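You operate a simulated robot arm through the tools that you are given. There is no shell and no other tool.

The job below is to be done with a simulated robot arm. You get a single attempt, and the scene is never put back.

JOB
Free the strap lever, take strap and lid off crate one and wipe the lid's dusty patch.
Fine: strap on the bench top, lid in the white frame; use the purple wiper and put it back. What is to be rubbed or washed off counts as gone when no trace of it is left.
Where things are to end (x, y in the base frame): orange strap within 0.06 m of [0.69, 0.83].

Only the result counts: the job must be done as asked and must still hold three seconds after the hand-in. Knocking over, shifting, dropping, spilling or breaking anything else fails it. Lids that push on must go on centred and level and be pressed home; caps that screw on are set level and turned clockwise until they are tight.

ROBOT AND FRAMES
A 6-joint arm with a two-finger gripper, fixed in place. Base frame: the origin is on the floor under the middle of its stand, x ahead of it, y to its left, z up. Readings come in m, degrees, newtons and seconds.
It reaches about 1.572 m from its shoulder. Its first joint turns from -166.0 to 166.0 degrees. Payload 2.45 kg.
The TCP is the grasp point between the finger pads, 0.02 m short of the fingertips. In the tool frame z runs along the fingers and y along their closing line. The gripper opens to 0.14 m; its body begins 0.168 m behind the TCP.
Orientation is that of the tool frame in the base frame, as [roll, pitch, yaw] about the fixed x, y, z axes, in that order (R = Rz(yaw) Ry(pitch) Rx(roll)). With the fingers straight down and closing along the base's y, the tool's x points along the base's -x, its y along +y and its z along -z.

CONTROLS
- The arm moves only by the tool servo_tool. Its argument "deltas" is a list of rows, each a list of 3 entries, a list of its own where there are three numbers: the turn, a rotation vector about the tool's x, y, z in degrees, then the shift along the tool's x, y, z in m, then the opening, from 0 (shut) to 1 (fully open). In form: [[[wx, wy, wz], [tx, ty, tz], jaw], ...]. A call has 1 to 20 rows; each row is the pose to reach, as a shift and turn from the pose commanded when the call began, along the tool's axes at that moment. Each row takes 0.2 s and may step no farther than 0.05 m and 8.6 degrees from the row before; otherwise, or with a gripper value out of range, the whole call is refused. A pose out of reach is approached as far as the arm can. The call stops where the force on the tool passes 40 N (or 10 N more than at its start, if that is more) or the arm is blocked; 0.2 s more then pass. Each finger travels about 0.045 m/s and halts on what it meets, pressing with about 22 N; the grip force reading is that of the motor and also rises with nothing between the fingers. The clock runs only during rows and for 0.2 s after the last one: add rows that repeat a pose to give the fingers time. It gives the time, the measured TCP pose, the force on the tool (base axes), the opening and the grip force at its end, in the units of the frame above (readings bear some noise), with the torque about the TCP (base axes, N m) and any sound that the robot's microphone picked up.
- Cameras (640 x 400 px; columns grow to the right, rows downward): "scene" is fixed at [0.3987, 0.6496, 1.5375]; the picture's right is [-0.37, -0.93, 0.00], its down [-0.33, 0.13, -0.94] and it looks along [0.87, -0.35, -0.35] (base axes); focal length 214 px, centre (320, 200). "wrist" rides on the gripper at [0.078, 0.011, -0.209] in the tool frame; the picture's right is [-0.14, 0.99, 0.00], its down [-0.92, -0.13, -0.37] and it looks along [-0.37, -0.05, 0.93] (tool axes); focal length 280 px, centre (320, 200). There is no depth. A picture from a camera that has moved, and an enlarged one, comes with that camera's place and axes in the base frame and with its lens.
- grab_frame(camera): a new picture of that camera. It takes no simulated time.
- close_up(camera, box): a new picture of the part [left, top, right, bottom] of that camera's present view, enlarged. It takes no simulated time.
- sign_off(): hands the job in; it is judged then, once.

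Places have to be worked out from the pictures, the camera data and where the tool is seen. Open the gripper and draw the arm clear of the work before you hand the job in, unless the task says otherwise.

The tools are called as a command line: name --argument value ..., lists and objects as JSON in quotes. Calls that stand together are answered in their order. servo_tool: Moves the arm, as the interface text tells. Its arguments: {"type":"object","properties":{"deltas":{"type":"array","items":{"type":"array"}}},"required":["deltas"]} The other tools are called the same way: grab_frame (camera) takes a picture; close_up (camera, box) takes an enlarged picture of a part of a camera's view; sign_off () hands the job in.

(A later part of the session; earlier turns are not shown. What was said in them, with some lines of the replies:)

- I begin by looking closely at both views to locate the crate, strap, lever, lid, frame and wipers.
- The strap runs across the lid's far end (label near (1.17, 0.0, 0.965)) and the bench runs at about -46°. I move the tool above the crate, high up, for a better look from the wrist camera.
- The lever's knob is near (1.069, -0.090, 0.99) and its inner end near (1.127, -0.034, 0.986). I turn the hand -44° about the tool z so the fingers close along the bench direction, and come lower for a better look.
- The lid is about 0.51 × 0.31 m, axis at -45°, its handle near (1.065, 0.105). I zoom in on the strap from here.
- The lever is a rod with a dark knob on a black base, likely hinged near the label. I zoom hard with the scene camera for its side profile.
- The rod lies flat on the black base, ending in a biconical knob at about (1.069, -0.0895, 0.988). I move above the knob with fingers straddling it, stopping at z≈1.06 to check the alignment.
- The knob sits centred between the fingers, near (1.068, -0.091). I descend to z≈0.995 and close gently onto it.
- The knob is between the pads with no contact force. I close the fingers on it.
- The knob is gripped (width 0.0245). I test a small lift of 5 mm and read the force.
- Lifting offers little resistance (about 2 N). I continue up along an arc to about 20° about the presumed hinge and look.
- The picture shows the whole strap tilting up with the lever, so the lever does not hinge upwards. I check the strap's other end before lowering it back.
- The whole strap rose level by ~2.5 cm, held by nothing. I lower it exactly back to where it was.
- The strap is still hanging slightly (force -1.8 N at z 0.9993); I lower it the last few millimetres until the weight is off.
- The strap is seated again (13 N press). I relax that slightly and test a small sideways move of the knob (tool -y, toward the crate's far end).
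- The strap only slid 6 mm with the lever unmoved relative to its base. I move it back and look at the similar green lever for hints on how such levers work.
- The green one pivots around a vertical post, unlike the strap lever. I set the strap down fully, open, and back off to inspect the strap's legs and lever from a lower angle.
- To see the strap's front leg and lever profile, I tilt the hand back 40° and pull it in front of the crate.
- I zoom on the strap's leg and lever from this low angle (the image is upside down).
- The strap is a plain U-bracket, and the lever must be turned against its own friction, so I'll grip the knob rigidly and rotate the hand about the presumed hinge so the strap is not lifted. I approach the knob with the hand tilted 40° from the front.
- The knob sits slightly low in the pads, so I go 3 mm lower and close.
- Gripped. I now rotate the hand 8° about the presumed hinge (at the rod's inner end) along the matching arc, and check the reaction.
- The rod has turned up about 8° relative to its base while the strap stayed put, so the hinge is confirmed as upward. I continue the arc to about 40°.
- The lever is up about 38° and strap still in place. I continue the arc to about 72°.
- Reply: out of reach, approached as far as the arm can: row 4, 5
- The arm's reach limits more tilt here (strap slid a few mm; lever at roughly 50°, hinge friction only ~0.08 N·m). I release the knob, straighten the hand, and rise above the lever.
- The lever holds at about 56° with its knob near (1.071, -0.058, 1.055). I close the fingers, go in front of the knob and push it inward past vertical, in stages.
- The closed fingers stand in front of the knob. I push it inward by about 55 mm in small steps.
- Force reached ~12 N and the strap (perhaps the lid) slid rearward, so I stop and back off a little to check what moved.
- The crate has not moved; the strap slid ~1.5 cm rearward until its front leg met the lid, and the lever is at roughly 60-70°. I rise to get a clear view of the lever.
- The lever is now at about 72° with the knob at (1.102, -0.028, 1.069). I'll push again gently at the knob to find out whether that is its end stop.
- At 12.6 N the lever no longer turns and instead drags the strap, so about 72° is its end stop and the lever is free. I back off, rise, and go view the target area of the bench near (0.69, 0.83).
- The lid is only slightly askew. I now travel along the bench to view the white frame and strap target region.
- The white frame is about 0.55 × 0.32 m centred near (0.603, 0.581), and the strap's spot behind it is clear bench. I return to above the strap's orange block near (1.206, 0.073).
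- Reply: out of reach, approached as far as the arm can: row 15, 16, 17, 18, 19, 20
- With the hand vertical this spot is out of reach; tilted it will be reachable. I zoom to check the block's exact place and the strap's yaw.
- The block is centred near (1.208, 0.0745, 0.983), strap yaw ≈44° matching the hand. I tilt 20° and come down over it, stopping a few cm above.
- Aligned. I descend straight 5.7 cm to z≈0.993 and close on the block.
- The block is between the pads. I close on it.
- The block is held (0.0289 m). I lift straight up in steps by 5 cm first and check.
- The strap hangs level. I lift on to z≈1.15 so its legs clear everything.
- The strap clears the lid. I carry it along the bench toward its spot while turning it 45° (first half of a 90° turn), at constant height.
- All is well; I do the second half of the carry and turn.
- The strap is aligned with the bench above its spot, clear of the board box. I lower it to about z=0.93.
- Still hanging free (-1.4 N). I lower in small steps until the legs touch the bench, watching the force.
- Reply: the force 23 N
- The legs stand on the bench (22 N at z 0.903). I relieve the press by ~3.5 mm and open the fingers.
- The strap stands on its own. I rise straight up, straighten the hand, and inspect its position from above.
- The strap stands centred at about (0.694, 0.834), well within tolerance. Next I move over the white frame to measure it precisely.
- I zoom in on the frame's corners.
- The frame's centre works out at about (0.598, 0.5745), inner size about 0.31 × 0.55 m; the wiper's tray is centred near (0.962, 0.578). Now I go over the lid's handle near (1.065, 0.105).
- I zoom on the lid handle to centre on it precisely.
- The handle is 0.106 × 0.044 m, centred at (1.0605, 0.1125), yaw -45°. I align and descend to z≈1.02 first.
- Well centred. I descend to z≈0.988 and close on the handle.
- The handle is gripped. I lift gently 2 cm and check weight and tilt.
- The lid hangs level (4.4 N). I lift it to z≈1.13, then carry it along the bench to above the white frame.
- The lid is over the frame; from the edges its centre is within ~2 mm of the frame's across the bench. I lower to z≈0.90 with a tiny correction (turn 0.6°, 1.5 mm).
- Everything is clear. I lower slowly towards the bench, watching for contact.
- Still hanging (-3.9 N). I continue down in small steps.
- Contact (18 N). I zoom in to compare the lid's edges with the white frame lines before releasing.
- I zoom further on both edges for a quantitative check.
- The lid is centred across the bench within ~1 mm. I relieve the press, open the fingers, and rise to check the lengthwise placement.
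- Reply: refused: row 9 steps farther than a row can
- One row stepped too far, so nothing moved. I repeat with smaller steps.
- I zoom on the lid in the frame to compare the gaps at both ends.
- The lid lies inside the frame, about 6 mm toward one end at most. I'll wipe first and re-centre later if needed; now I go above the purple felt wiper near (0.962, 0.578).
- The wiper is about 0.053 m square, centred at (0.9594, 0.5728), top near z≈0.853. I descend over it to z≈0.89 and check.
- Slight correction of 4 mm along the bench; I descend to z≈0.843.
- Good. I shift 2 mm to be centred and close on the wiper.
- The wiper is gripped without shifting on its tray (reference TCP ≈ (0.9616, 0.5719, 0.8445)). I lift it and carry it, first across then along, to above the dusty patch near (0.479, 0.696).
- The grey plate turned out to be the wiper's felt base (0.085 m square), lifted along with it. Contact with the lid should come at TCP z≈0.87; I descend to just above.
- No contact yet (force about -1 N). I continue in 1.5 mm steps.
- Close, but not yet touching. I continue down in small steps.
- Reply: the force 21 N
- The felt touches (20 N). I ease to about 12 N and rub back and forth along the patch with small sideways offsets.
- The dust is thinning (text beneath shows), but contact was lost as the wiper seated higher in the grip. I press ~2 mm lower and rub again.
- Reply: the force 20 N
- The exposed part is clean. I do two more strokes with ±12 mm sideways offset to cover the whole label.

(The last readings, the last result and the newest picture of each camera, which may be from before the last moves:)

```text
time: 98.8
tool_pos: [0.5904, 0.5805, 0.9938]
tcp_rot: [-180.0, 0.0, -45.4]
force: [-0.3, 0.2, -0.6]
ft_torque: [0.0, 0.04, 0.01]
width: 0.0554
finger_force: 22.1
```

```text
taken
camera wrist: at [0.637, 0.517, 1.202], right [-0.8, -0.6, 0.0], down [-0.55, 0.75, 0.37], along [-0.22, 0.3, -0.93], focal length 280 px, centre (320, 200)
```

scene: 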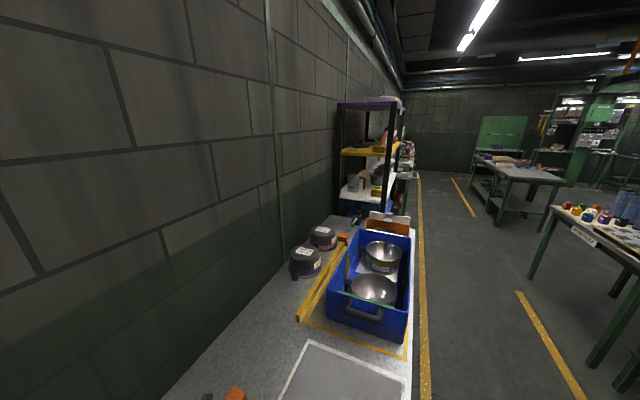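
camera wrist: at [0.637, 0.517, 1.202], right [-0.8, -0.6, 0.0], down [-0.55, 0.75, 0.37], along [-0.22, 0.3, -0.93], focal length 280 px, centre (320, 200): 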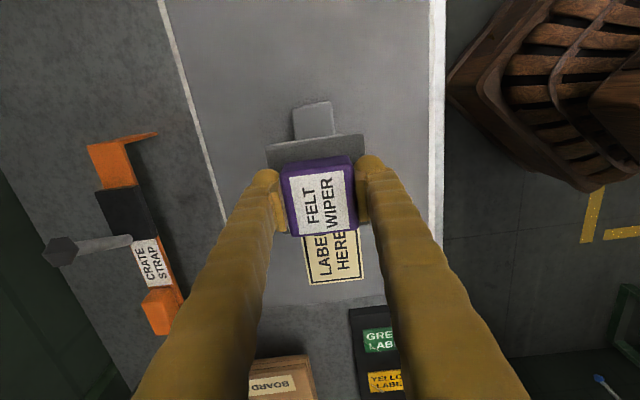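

I move further away to get an unobstructed look at the label.

servo_tool --deltas '[[[0, 0, 0], [0.04, 0, -0.02], 0.2], [[0, 0, 0], [0.08, 0, -0.04], 0.2], [[0, 0, 0], [0.12, 0, -0.06], 0.2], [[0, 0, 0], [0.16, 0, -0.07], 0.2]]'

grab_frame --camera "wrist"

close_up --camera "wrist" --box '[260, 230, 400, 350]'

```text
time: 99.8
tool_pos: [0.7029, 0.4657, 1.064]
tcp_rot: [179.9, -0.1, -45.6]
force: [0.0, -0.1, -0.7]
ft_torque: [-0.01, 0.01, -0.01]
width: 0.0553
finger_force: 21.2
```

```text
taken
camera wrist: at [0.7489, 0.4023, 1.2729], right [-0.8, -0.59, 0.0], down [-0.55, 0.75, 0.37], along [-0.22, 0.3, -0.93], focal length 280 px, centre (320, 200)
```

wrist: 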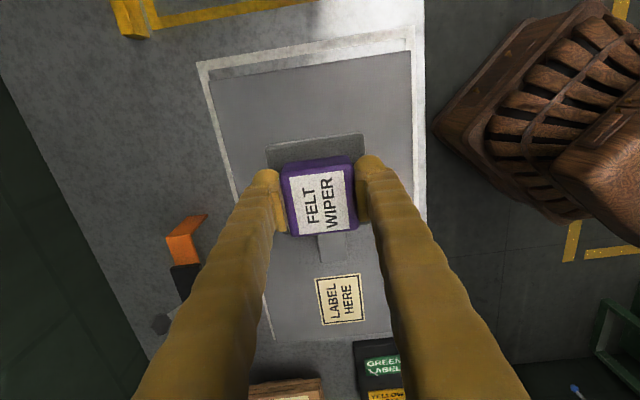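

```text
3.33 times, centred on (330, 290) of wrist
camera zoom: at [0.7489, 0.4023, 1.2729], right [-0.8, -0.59, 0.0], down [-0.55, 0.75, 0.37], along [-0.22, 0.3, -0.93], focal length 935 px, centre (287, -100)
```

zoom: 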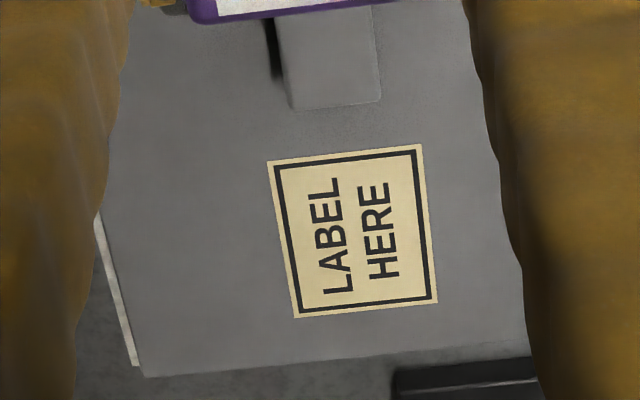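

The label looks clean; I zoom further to check for any faint traces.

close_up --camera "wrist" --box '[308, 268, 376, 330]'

close_up --camera "wrist" --box '[190, 20, 430, 130]'

```text
6.45 times, centred on (342, 299) of wrist
camera zoom: at [0.7489, 0.4023, 1.2729], right [-0.8, -0.59, 0.0], down [-0.55, 0.75, 0.37], along [-0.22, 0.3, -0.93], focal length 1809 px, centre (178, -439)
```

zoom: 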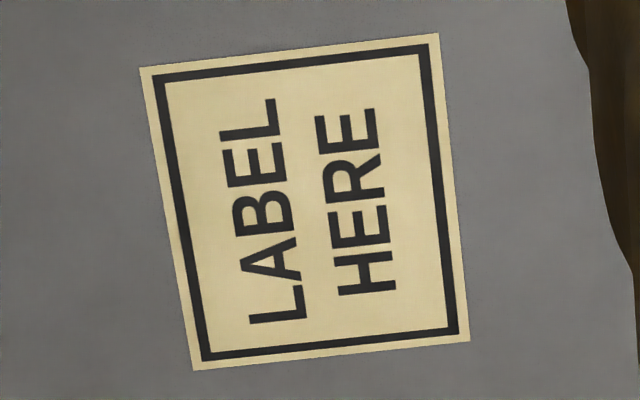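

```text
2.67 times, centred on (310, 75) of wrist
camera zoom: at [0.7489, 0.4023, 1.2729], right [-0.8, -0.59, 0.0], down [-0.55, 0.75, 0.37], along [-0.22, 0.3, -0.93], focal length 748 px, centre (347, 533)
```

zoom: 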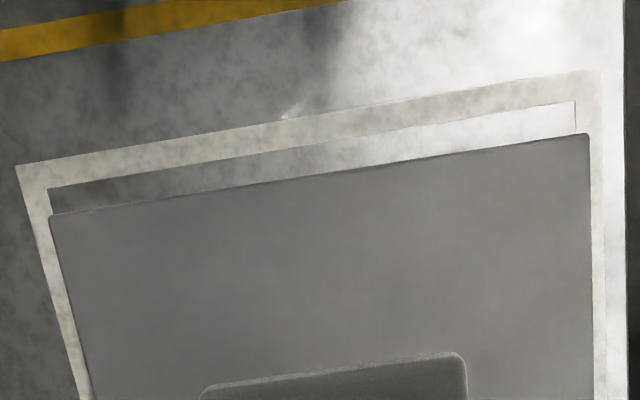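

The patch is spotless. I carry the wiper back over its spot (TCP 0.9616, 0.5719) and descend close to the bench.

servo_tool --deltas '[[[0, 0, 0], [0.015, -0.037, 0], 0.2], [[0, 0, 0], [0.03, -0.074, 0], 0.2], [[0, 0, 0], [0.045, -0.111, 0], 0.2], [[0, 0, 0], [0.06, -0.148, 0], 0.2], [[0, 0, 0], [0.075, -0.185, 0], 0.2], [[0, 0, 0], [0.09, -0.222, 0], 0.2], [[0, 0, 0], [0.1051, -0.2591, 0], 0.2], [[0, 0, 0], [0.1051, -0.2591, 0.04], 0.2], [[0, 0, 0], [0.1051, -0.2591, 0.08], 0.2], [[0, 0, 0], [0.1051, -0.2591, 0.12], 0.2], [[0, 0, 0], [0.1051, -0.2591, 0.16], 0.2], [[0, 0, 0], [0.1051, -0.2591, 0.19], 0.2], [[0, 0, 0], [0.1051, -0.2591, 0.205], 0.2], [[0, 0, 0], [0.1051, -0.2591, 0.205], 0.2]]'

close_up --camera "scene" --box '[250, 300, 330, 360]'

grab_frame --camera "wrist"

```text
time: 102.8
tool_pos: [0.9616, 0.5732, 0.8573]
tcp_rot: [-180.0, 0.1, -45.6]
force: [0.0, -0.7, -1.2]
ft_torque: [0.01, 0.01, -0.01]
width: 0.0554
finger_force: 22.1
```

```text
6.67 times, centred on (290, 330) of scene
camera zoom: at [0.3987, 0.6496, 1.5375], right [-0.37, -0.93, 0.0], down [-0.33, 0.13, -0.94], along [0.87, -0.35, -0.35], focal length 1430 px, centre (520, -667)
```

zoom: 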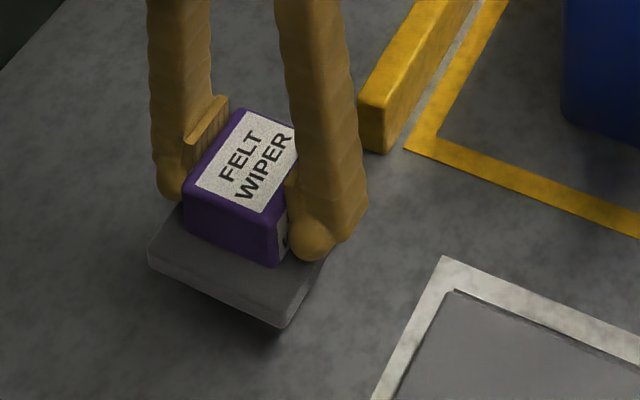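

```text
taken
camera wrist: at [1.0083, 0.5088, 1.0669], right [-0.8, -0.59, 0.0], down [-0.55, 0.75, 0.37], along [-0.22, 0.3, -0.93], focal length 280 px, centre (320, 200)
```

wrist: 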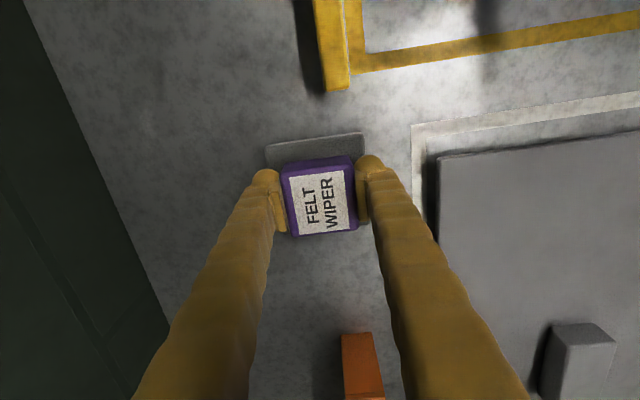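

Right over its spot, about 15 mm above the bench. I lower in small steps to contact.

servo_tool --deltas '[[[0, 0, 0], [0, 0, 0.005], 0.2], [[0, 0, 0], [0, 0, 0.009], 0.2], [[0, 0, 0], [0, 0, 0.012], 0.2], [[0, 0, 0], [0, 0, 0.0135], 0.2]]'

```text
time: 103.8
tool_pos: [0.9624, 0.5713, 0.8433]
tcp_rot: [-179.9, 0.1, -45.6]
force: [-0.1, -0.4, -1.3]
ft_torque: [0.0, 0.0, -0.02]
width: 0.0552
finger_force: 21.6
```

Not touching yet; a little further.

servo_tool --deltas '[[[0, 0, 0], [0, 0, 0.001], 0.2], [[0, 0, 0], [0, 0, 0.002], 0.2]]'

```text
time: 104.4
tool_pos: [0.9609, 0.5728, 0.8419]
tcp_rot: [179.9, 0.0, -45.6]
force: [0.4, -0.1, -0.2]
ft_torque: [0.01, -0.01, 0.0]
width: 0.0554
finger_force: 21.6
```

Nearly touching (force went from -1.3 to -0.2 N). One more millimetre, then I check and release.

servo_tool --deltas '[[[0, 0, 0], [0, 0, 0.001], 0.2]]'

close_up --camera "scene" --box '[250, 300, 330, 360]'

```text
time: 104.8
tool_pos: [0.9608, 0.5729, 0.8419]
tcp_rot: [-180.0, 0.0, -45.7]
force: [-0.3, 0.2, -1.4]
ft_torque: [-0.01, 0.04, 0.0]
width: 0.0554
finger_force: 22.5
```

```text
6.67 times, centred on (290, 330) of scene
camera zoom: at [0.3987, 0.6496, 1.5375], right [-0.37, -0.93, 0.0], down [-0.33, 0.13, -0.94], along [0.87, -0.35, -0.35], focal length 1430 px, centre (520, -667)
```

zoom: 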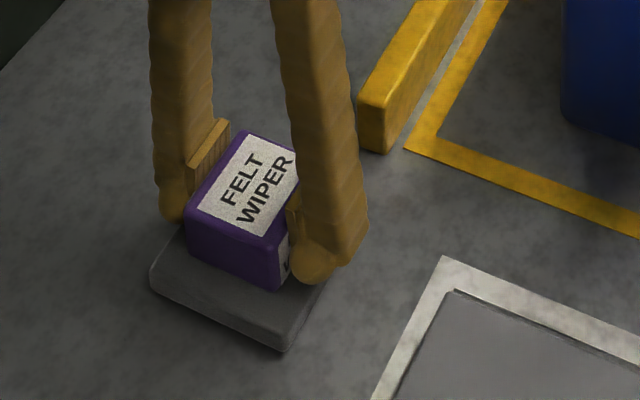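

Still a hair above; I lower 1 mm at a time until the force turns positive.

servo_tool --deltas '[[[0, 0, 0], [0.002, 0, 0.001], 0.2], [[0, 0, 0], [0.002, 0, 0.002], 0.2]]'

```text
time: 105.4
tool_pos: [0.9629, 0.5713, 0.8391]
tcp_rot: [-180.0, 0.1, -45.6]
force: [-0.3, 0.2, -1.4]
ft_torque: [-0.02, 0.03, 0.04]
width: 0.0553
finger_force: 21.8
```

servo_tool --deltas '[[[0, 0, 0], [0, 0, 0.001], 0.2], [[0, 0, 0], [0, 0, 0.002], 0.2]]'

close_up --camera "scene" --box '[250, 300, 330, 360]'

```text
time: 106.0
tool_pos: [0.962, 0.5715, 0.8382]
tcp_rot: [180.0, 0.1, -45.6]
force: [-2.0, -1.9, 7.6]
ft_torque: [-0.09, 0.12, -0.03]
width: 0.0551
finger_force: 22.0
```

```text
6.67 times, centred on (290, 330) of scene
camera zoom: at [0.3987, 0.6496, 1.5375], right [-0.37, -0.93, 0.0], down [-0.33, 0.13, -0.94], along [0.87, -0.35, -0.35], focal length 1430 px, centre (520, -667)
```

zoom: 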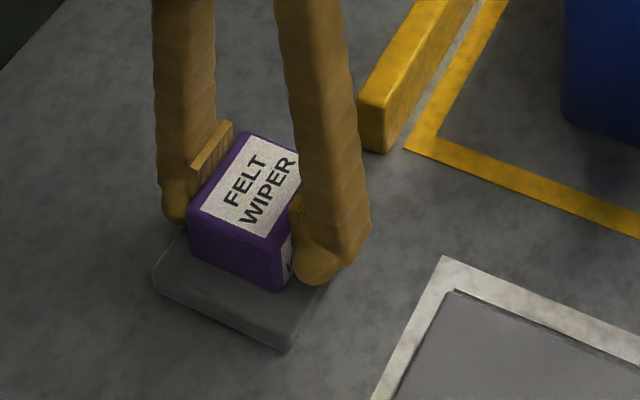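

Contact (7.6 N), and it sits exactly where it was. I release and rise.

servo_tool --deltas '[[[0, 0, 0], [0, 0, -0.001], 0.3], [[0, 0, 0], [0, 0, -0.001], 0.5], [[0, 0, 0], [0, 0, -0.001], 0.65], [[0, 0, 0], [0, 0, -0.001], 0.7], [[0, 0, 0], [0, 0, -0.001], 0.7], [[0, 0, 0], [0, 0, -0.04], 0.7], [[0, 0, 0], [0, 0, -0.08], 0.7], [[0, 0, 0], [0, 0, -0.12], 0.7], [[0, 0, 0], [0, 0, -0.16], 0.7], [[0, 0, 0], [0, 0, -0.2], 0.7]]'

grab_frame --camera "wrist"

close_up --camera "scene" --box '[250, 300, 330, 360]'

```text
time: 108.2
tool_pos: [0.9632, 0.5717, 1.0388]
tcp_rot: [-179.9, 0.0, -45.5]
force: [0.2, -0.3, -0.6]
ft_torque: [-0.01, 0.04, 0.01]
width: 0.0983
finger_force: 0.0
```

```text
taken
camera wrist: at [1.0095, 0.5077, 1.2472], right [-0.8, -0.59, 0.0], down [-0.55, 0.75, 0.37], along [-0.22, 0.3, -0.93], focal length 280 px, centre (320, 200)
```

wrist: 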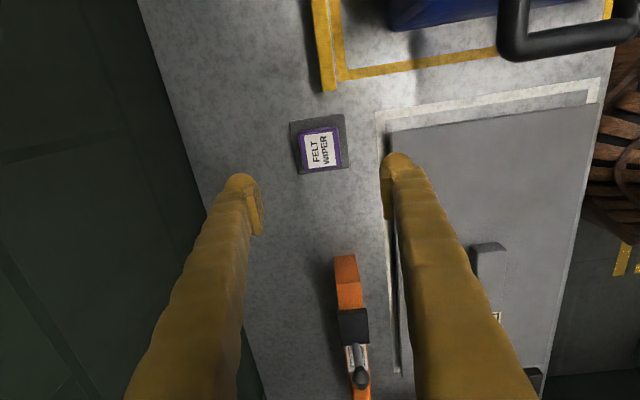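

```text
6.67 times, centred on (290, 330) of scene
camera zoom: at [0.3987, 0.6496, 1.5375], right [-0.37, -0.93, 0.0], down [-0.33, 0.13, -0.94], along [0.87, -0.35, -0.35], focal length 1430 px, centre (520, -667)
```

zoom: 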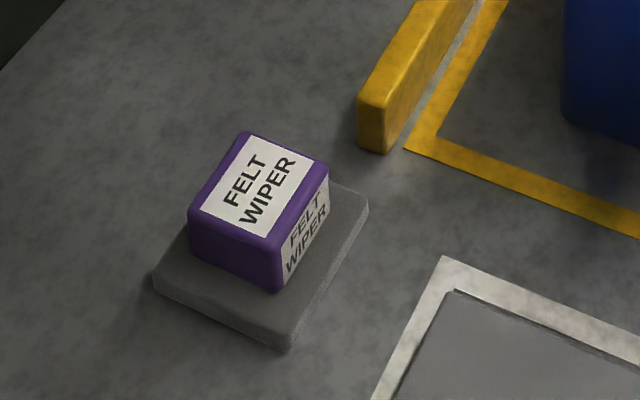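

The wiper is back exactly in place. I now move over the far end of the lid to check the placement there, passing high over the strap.

servo_tool --deltas '[[[0, 0, 0], [0, 0.017, -0.035], 0.7], [[0, 0, 0], [0, 0.035, -0.07], 0.7], [[0, 0, 0], [-0.03, 0.053, -0.1], 0.7], [[0, 0, 0], [-0.07, 0.07, -0.1], 0.7], [[0, 0, 0], [-0.11, 0.088, -0.1], 0.7], [[0, 0, 0], [-0.15, 0.106, -0.1], 0.7], [[0, 0, 0], [-0.19, 0.124, -0.1], 0.7], [[0, 0, 0], [-0.23, 0.142, -0.1], 0.7], [[0, 0, 0], [-0.27, 0.16, -0.1], 0.7], [[0, 0, 0], [-0.31, 0.178, -0.1], 0.7], [[0, 0, 0], [-0.35, 0.195, -0.1], 0.7], [[0, 0, 0], [-0.39, 0.21, -0.1], 0.7], [[0, 0, 0], [-0.43, 0.225, -0.1], 0.7], [[0, 0, 0], [-0.47, 0.24, -0.1], 0.7], [[0, 0, 0], [-0.51, 0.255, -0.1], 0.7], [[0, 0, 0], [-0.55, 0.2616, -0.1], 0.7], [[0, 0, 0], [-0.59, 0.2616, -0.1], 0.7]]'

grab_frame --camera "wrist"

close_up --camera "scene" --box '[240, 200, 440, 400]'

```text
time: 111.8
tool_pos: [0.3622, 0.8102, 1.1375]
tcp_rot: [180.0, 0.0, -45.5]
force: [0.3, 0.1, 0.1]
ft_torque: [0.01, 0.04, -0.02]
width: 0.0981
finger_force: 0.0
```

```text
taken
camera wrist: at [0.4086, 0.7466, 1.3462], right [-0.8, -0.6, 0.0], down [-0.55, 0.75, 0.37], along [-0.22, 0.3, -0.93], focal length 280 px, centre (320, 200)
```

wrist: 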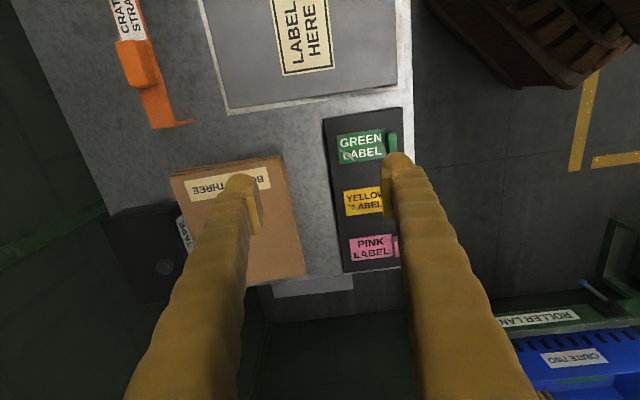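

```text
2.00 times, centred on (340, 300) of scene
camera zoom: at [0.3987, 0.6496, 1.5375], right [-0.37, -0.93, 0.0], down [-0.33, 0.13, -0.94], along [0.87, -0.35, -0.35], focal length 429 px, centre (280, 0)
```

zoom: 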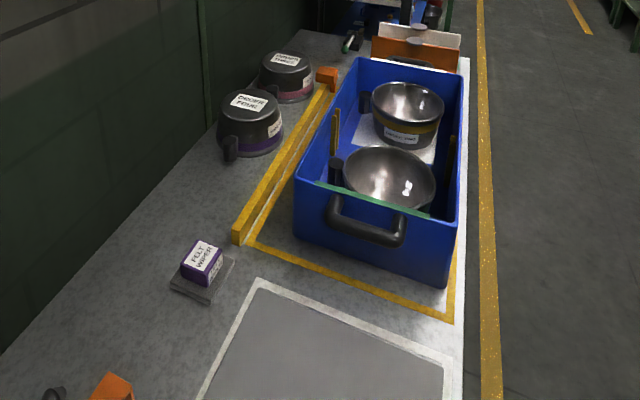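

The crate is unmoved. I zoom in on this end of the lid and the frame line.

close_up --camera "wrist" --box '[200, 60, 420, 130]'

close_up --camera "wrist" --box '[90, 0, 220, 140]'

```text
2.91 times, centred on (310, 95) of wrist
camera zoom: at [0.4086, 0.7466, 1.3462], right [-0.8, -0.6, 0.0], down [-0.55, 0.75, 0.37], along [-0.22, 0.3, -0.93], focal length 816 px, centre (349, 506)
```

zoom: 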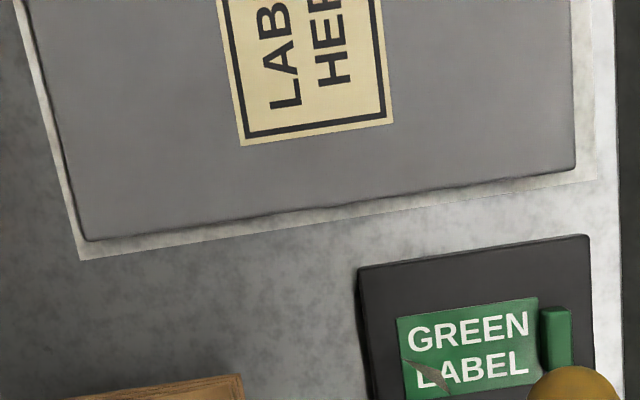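

```text
2.86 times, centred on (155, 70) of wrist
camera zoom: at [0.4086, 0.7466, 1.3462], right [-0.8, -0.6, 0.0], down [-0.55, 0.75, 0.37], along [-0.22, 0.3, -0.93], focal length 801 px, centre (791, 571)
```

zoom: 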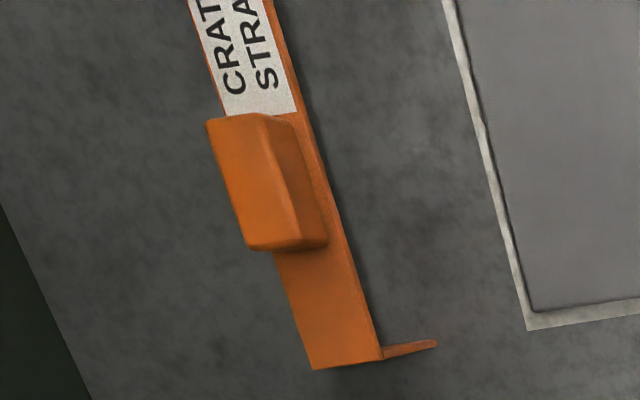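

At this end the lid slightly overlaps the line by a few mm (and ~0.6° yaw), so I'll re-centre it by about 9 mm. I go back over the handle.

servo_tool --deltas '[[[0, 0, 0], [0.0416, 0, 0], 0.7], [[0, 0, 0], [0.0832, -0.001, 0], 0.7], [[0, 0, 0], [0.1248, -0.001, 0], 0.7], [[0, 0, 0], [0.1664, -0.002, 0], 0.7], [[0, 0, 0], [0.208, -0.002, 0], 0.7], [[0, 0, 0], [0.2496, -0.003, 0.01], 0.7], [[0, 0, 0], [0.2912, -0.003, 0.03], 0.7], [[0, 0, 0], [0.3328, -0.0036, 0.05], 0.7], [[0, 0, 0], [0.3328, -0.0036, 0.09], 0.7], [[0, 0, 0], [0.3328, -0.0036, 0.13], 0.7], [[0, 0, 0], [0.3328, -0.0036, 0.17], 0.7], [[0, 0, 0], [0.3328, -0.0036, 0.21], 0.7], [[0, 0, 0], [0.3328, -0.0036, 0.23], 0.7], [[0, 0, 0], [0.3328, -0.0036, 0.23], 0.7]]'

grab_frame --camera "wrist"

close_up --camera "wrist" --box '[220, 90, 420, 290]'

```text
time: 114.8
tool_pos: [0.5977, 0.5751, 0.9076]
tcp_rot: [-179.9, 0.0, -45.6]
force: [0.5, 0.4, -0.3]
ft_torque: [-0.02, -0.01, -0.01]
width: 0.0979
finger_force: 0.0
```

```text
taken
camera wrist: at [0.6448, 0.511, 1.1161], right [-0.8, -0.59, 0.0], down [-0.55, 0.75, 0.37], along [-0.22, 0.3, -0.93], focal length 280 px, centre (320, 200)
```

wrist: 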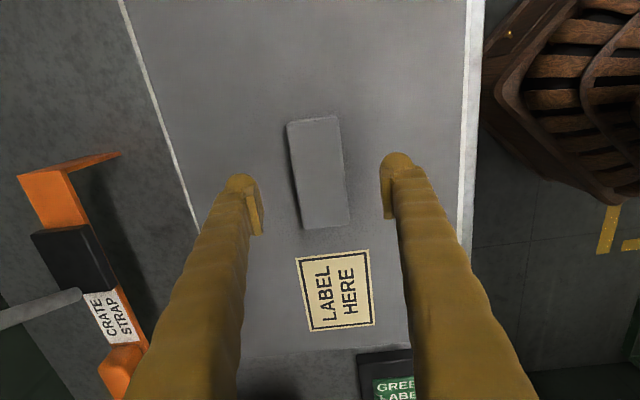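

```text
2.00 times, centred on (320, 190) of wrist
camera zoom: at [0.6448, 0.511, 1.1161], right [-0.8, -0.59, 0.0], down [-0.55, 0.75, 0.37], along [-0.22, 0.3, -0.93], focal length 561 px, centre (320, 220)
```

zoom: 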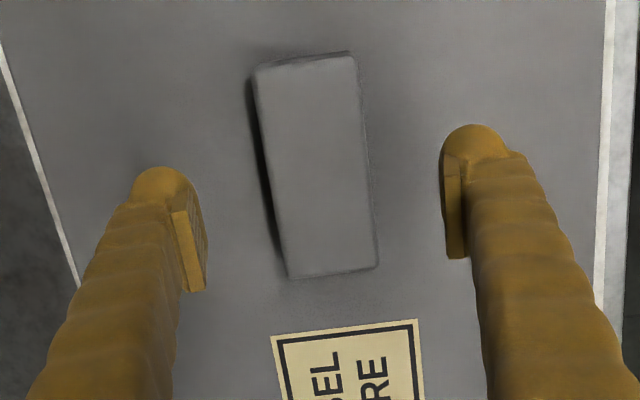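

The handle is between the fingers. I descend to z≈0.849 and grip it.

servo_tool --deltas '[[[0, 0, 0], [0, 0, 0.025], 0.65], [[0, 0, 0], [0, 0, 0.045], 0.65], [[0, 0, 0], [0, 0, 0.055], 0.65], [[0, 0, 0], [0, 0, 0.059], 0.65], [[0, 0, 0], [0, 0, 0.059], 0.3], [[0, 0, 0], [0, 0, 0.059], 0.2], [[0, 0, 0], [0, 0, 0.059], 0.2], [[0, 0, 0], [0, 0, 0.059], 0.2]]'

```text
time: 116.6
tool_pos: [0.599, 0.5746, 0.8488]
tcp_rot: [180.0, 0.1, -45.6]
force: [1.6, 1.8, 1.5]
ft_torque: [0.04, -0.02, 0.05]
width: 0.049
finger_force: 22.3
```

Gripped. I lift 6 mm, shift 9 mm along the bench with a 0.6° turn, and set it down again.

servo_tool --deltas '[[[0, 0, 0], [0, 0, -0.004], 0.2], [[0, 0, 0], [0, 0, -0.008], 0.2], [[0, 0, -0.3], [0.004, 0.0005, -0.008], 0.2], [[0, 0, -0.6], [0.009, 0.001, -0.008], 0.2], [[0, 0, -0.6], [0.009, 0.001, -0.008], 0.2]]'

servo_tool --deltas '[[[0, 0, 0], [0, 0, 0.003], 0.2], [[0, 0, 0], [0, 0, 0.006], 0.2], [[0, 0, 0], [0, 0, 0.008], 0.2]]'

```text
time: 117.8
tool_pos: [0.604, 0.5673, 0.857]
tcp_rot: [-180.0, 0.0, -45.0]
force: [-0.3, -0.1, -4.0]
ft_torque: [-0.03, 0.0, -0.05]
width: 0.0489
finger_force: 22.6
```

```text
time: 118.6
tool_pos: [0.6044, 0.5675, 0.8483]
tcp_rot: [180.0, 0.0, -45.0]
force: [-0.4, -0.1, -5.2]
ft_torque: [-0.03, -0.01, 0.04]
width: 0.049
finger_force: 22.3
```

Not quite on the bench yet; I lower a bit more.

servo_tool --deltas '[[[0, 0, 0], [0, 0, 0.001], 0.2], [[0, 0, 0], [0, 0, 0.002], 0.2]]'

```text
time: 119.2
tool_pos: [0.6053, 0.5679, 0.8476]
tcp_rot: [-179.9, 0.1, -45.0]
force: [-6.7, -3.4, 18.9]
ft_torque: [-0.11, 0.1, -0.02]
width: 0.0496
finger_force: 21.4
```

Contact. I relieve the press and open, then rise to inspect.

servo_tool --deltas '[[[0, 0, 0], [0, 0, -0.0015], 0.2], [[0, 0, 0], [0, 0, -0.0015], 0.4], [[0, 0, 0], [0, 0, -0.0015], 0.6], [[0, 0, 0], [0, 0, -0.0015], 0.7], [[0, 0, 0], [0, 0, -0.0015], 0.7], [[0, 0, 0], [0, 0, -0.04], 0.7], [[0, 0, 0], [0, 0, -0.08], 0.7], [[0, 0, 0], [0, 0, -0.12], 0.7], [[0, 0, 0], [0, 0, -0.16], 0.7], [[0, 0, 0], [0, 0, -0.2], 0.7], [[0, 0, 0], [0.03, 0, -0.23], 0.7], [[0, 0, 0], [0.06, 0, -0.26], 0.7], [[0, 0, 0], [0.09, 0, -0.29], 0.7], [[0, 0, 0], [0.12, 0, -0.32], 0.7], [[0, 0, 0], [0.15, 0, -0.35], 0.7], [[0, 0, 0], [0.18, 0, -0.37], 0.7]]'

grab_frame --camera "wrist"

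close_up --camera "wrist" --box '[220, 60, 420, 160]'

close_up --camera "wrist" --box '[260, 230, 420, 340]'

```text
time: 122.6
tool_pos: [0.7323, 0.439, 1.2179]
tcp_rot: [179.9, -0.1, -45.0]
force: [-1.4, 0.1, -0.7]
ft_torque: [0.03, 0.02, 0.01]
width: 0.098
finger_force: 0.0
```

```text
taken
camera wrist: at [0.7792, 0.3759, 1.4262], right [-0.8, -0.6, 0.0], down [-0.56, 0.74, 0.37], along [-0.22, 0.29, -0.93], focal length 280 px, centre (320, 200)
```

wrist: 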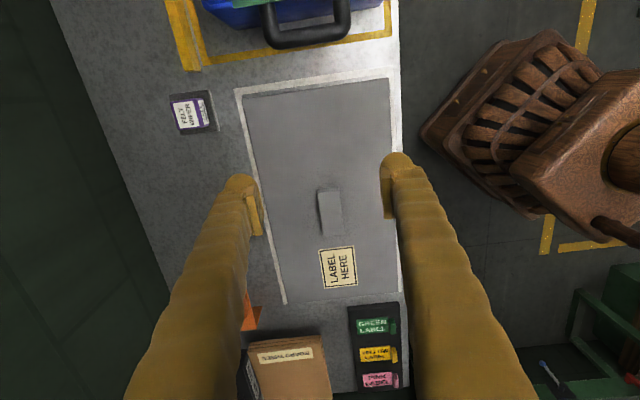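

```text
3.20 times, centred on (320, 110) of wrist
camera zoom: at [0.7792, 0.3759, 1.4262], right [-0.8, -0.6, 0.0], down [-0.56, 0.74, 0.37], along [-0.22, 0.29, -0.93], focal length 897 px, centre (320, 488)
```

zoom: 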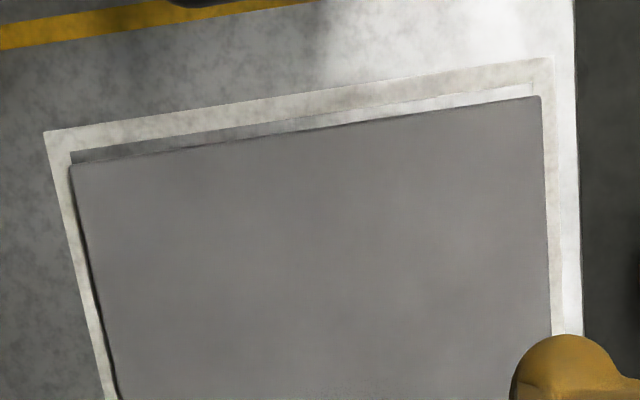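

```text
3.64 times, centred on (340, 285) of wrist
camera zoom: at [0.7792, 0.3759, 1.4262], right [-0.8, -0.6, 0.0], down [-0.56, 0.74, 0.37], along [-0.22, 0.29, -0.93], focal length 1020 px, centre (247, -109)
```

zoom: 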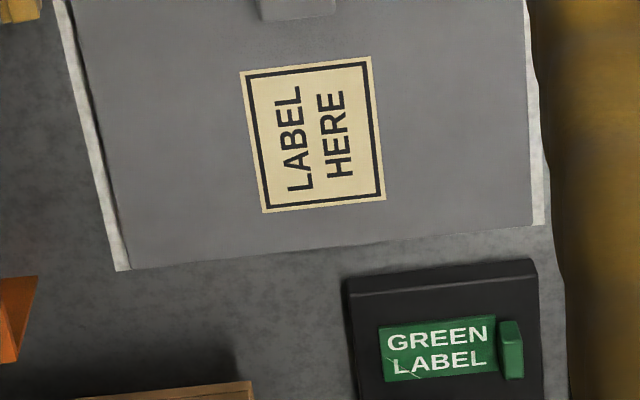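

The lid is now well centred, the label clean, and the lever on the strap still stands at ~70°. I open fully and draw the arm back to near its starting pose, then take final pictures.

servo_tool --deltas '[[[0, 0, 0], [0.018, 0.032, -0.008], 0.8], [[0, 0, 0], [0.037, 0.064, -0.017], 0.9], [[0, 0, 0], [0.056, 0.096, -0.025], 1], [[0, 0, 0], [0.075, 0.128, -0.034], 1], [[0, 0, 0], [0.094, 0.16, -0.043], 1], [[0, 0, 0], [0.113, 0.193, -0.051], 1], [[0, 0, 0], [0.1315, 0.2249, -0.06], 1], [[0, 0, 0], [0.1315, 0.2249, -0.06], 1]]'

grab_frame --camera "scene"

grab_frame --camera "wrist"

close_up --camera "scene" --box '[240, 200, 440, 400]'

```text
time: 124.4
tool_pos: [0.665, 0.186, 1.2768]
tcp_rot: [-180.0, 0.0, -45.0]
force: [0.2, -0.3, -0.5]
ft_torque: [-0.01, 0.01, -0.01]
width: 0.1401
finger_force: 0.0
```

```text
taken
```

scene: 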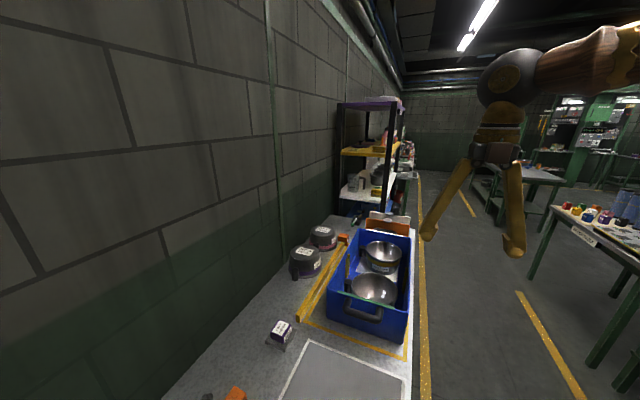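

```text
taken
camera wrist: at [0.7125, 0.1239, 1.4866], right [-0.8, -0.6, 0.0], down [-0.56, 0.74, 0.37], along [-0.22, 0.29, -0.93], focal length 280 px, centre (320, 200)
```

wrist: 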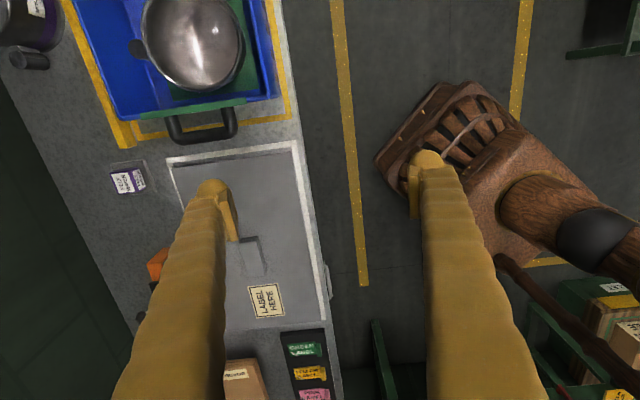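

```text
2.00 times, centred on (340, 300) of scene
camera zoom: at [0.3987, 0.6496, 1.5375], right [-0.37, -0.93, 0.0], down [-0.33, 0.13, -0.94], along [0.87, -0.35, -0.35], focal length 429 px, centre (280, 0)
```

zoom: 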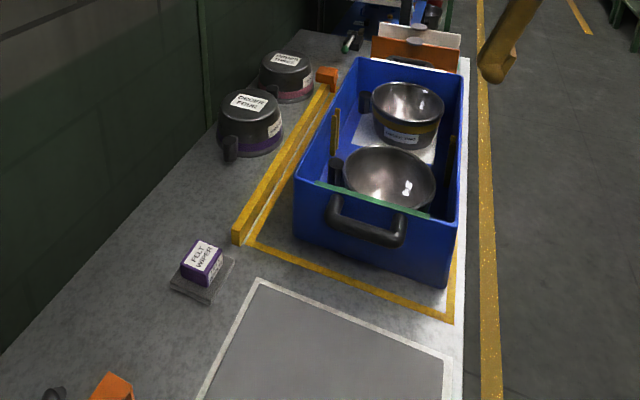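

The lever is raised, the strap stands at its spot, and the lid lies in the frame with a clean label. The wiper is back on its place, and the crate and other items are unmoved. The arm is clear with the gripper open, so I hand in.

sign_off

```text
The job is handed in.
```

I finished the job and handed it in; the judging result wasn't shown to me.

- **Lever:** I raised it until it would go no further, at about 70° by the pictures. I'm taking that stop as its free position; no sound confirmed it.
- **Strap:** It stands on its legs on the bench top, centred at about (0.694, 0.834). That is roughly 6 mm from the target.
- **Lid:** It lies in the white frame. My first placement overlapped one frame line by a few millimetres, so I regripped it and moved it about 9 mm to centre it.
- **Dusty patch:** Wiped with the purple felt wiper. The last close-up showed the "LABEL HERE" label with no trace of dust.
- **Wiper:** Back on the bench where it was; before-and-after close-ups match.

While I was testing the lever, the strap lifted about 2.5 cm and I set it back down. Later the strap and lid slid slightly on the crate. The pictures show the crate and pots unmoved. At hand-in the arm was clear of the work with the gripper open.
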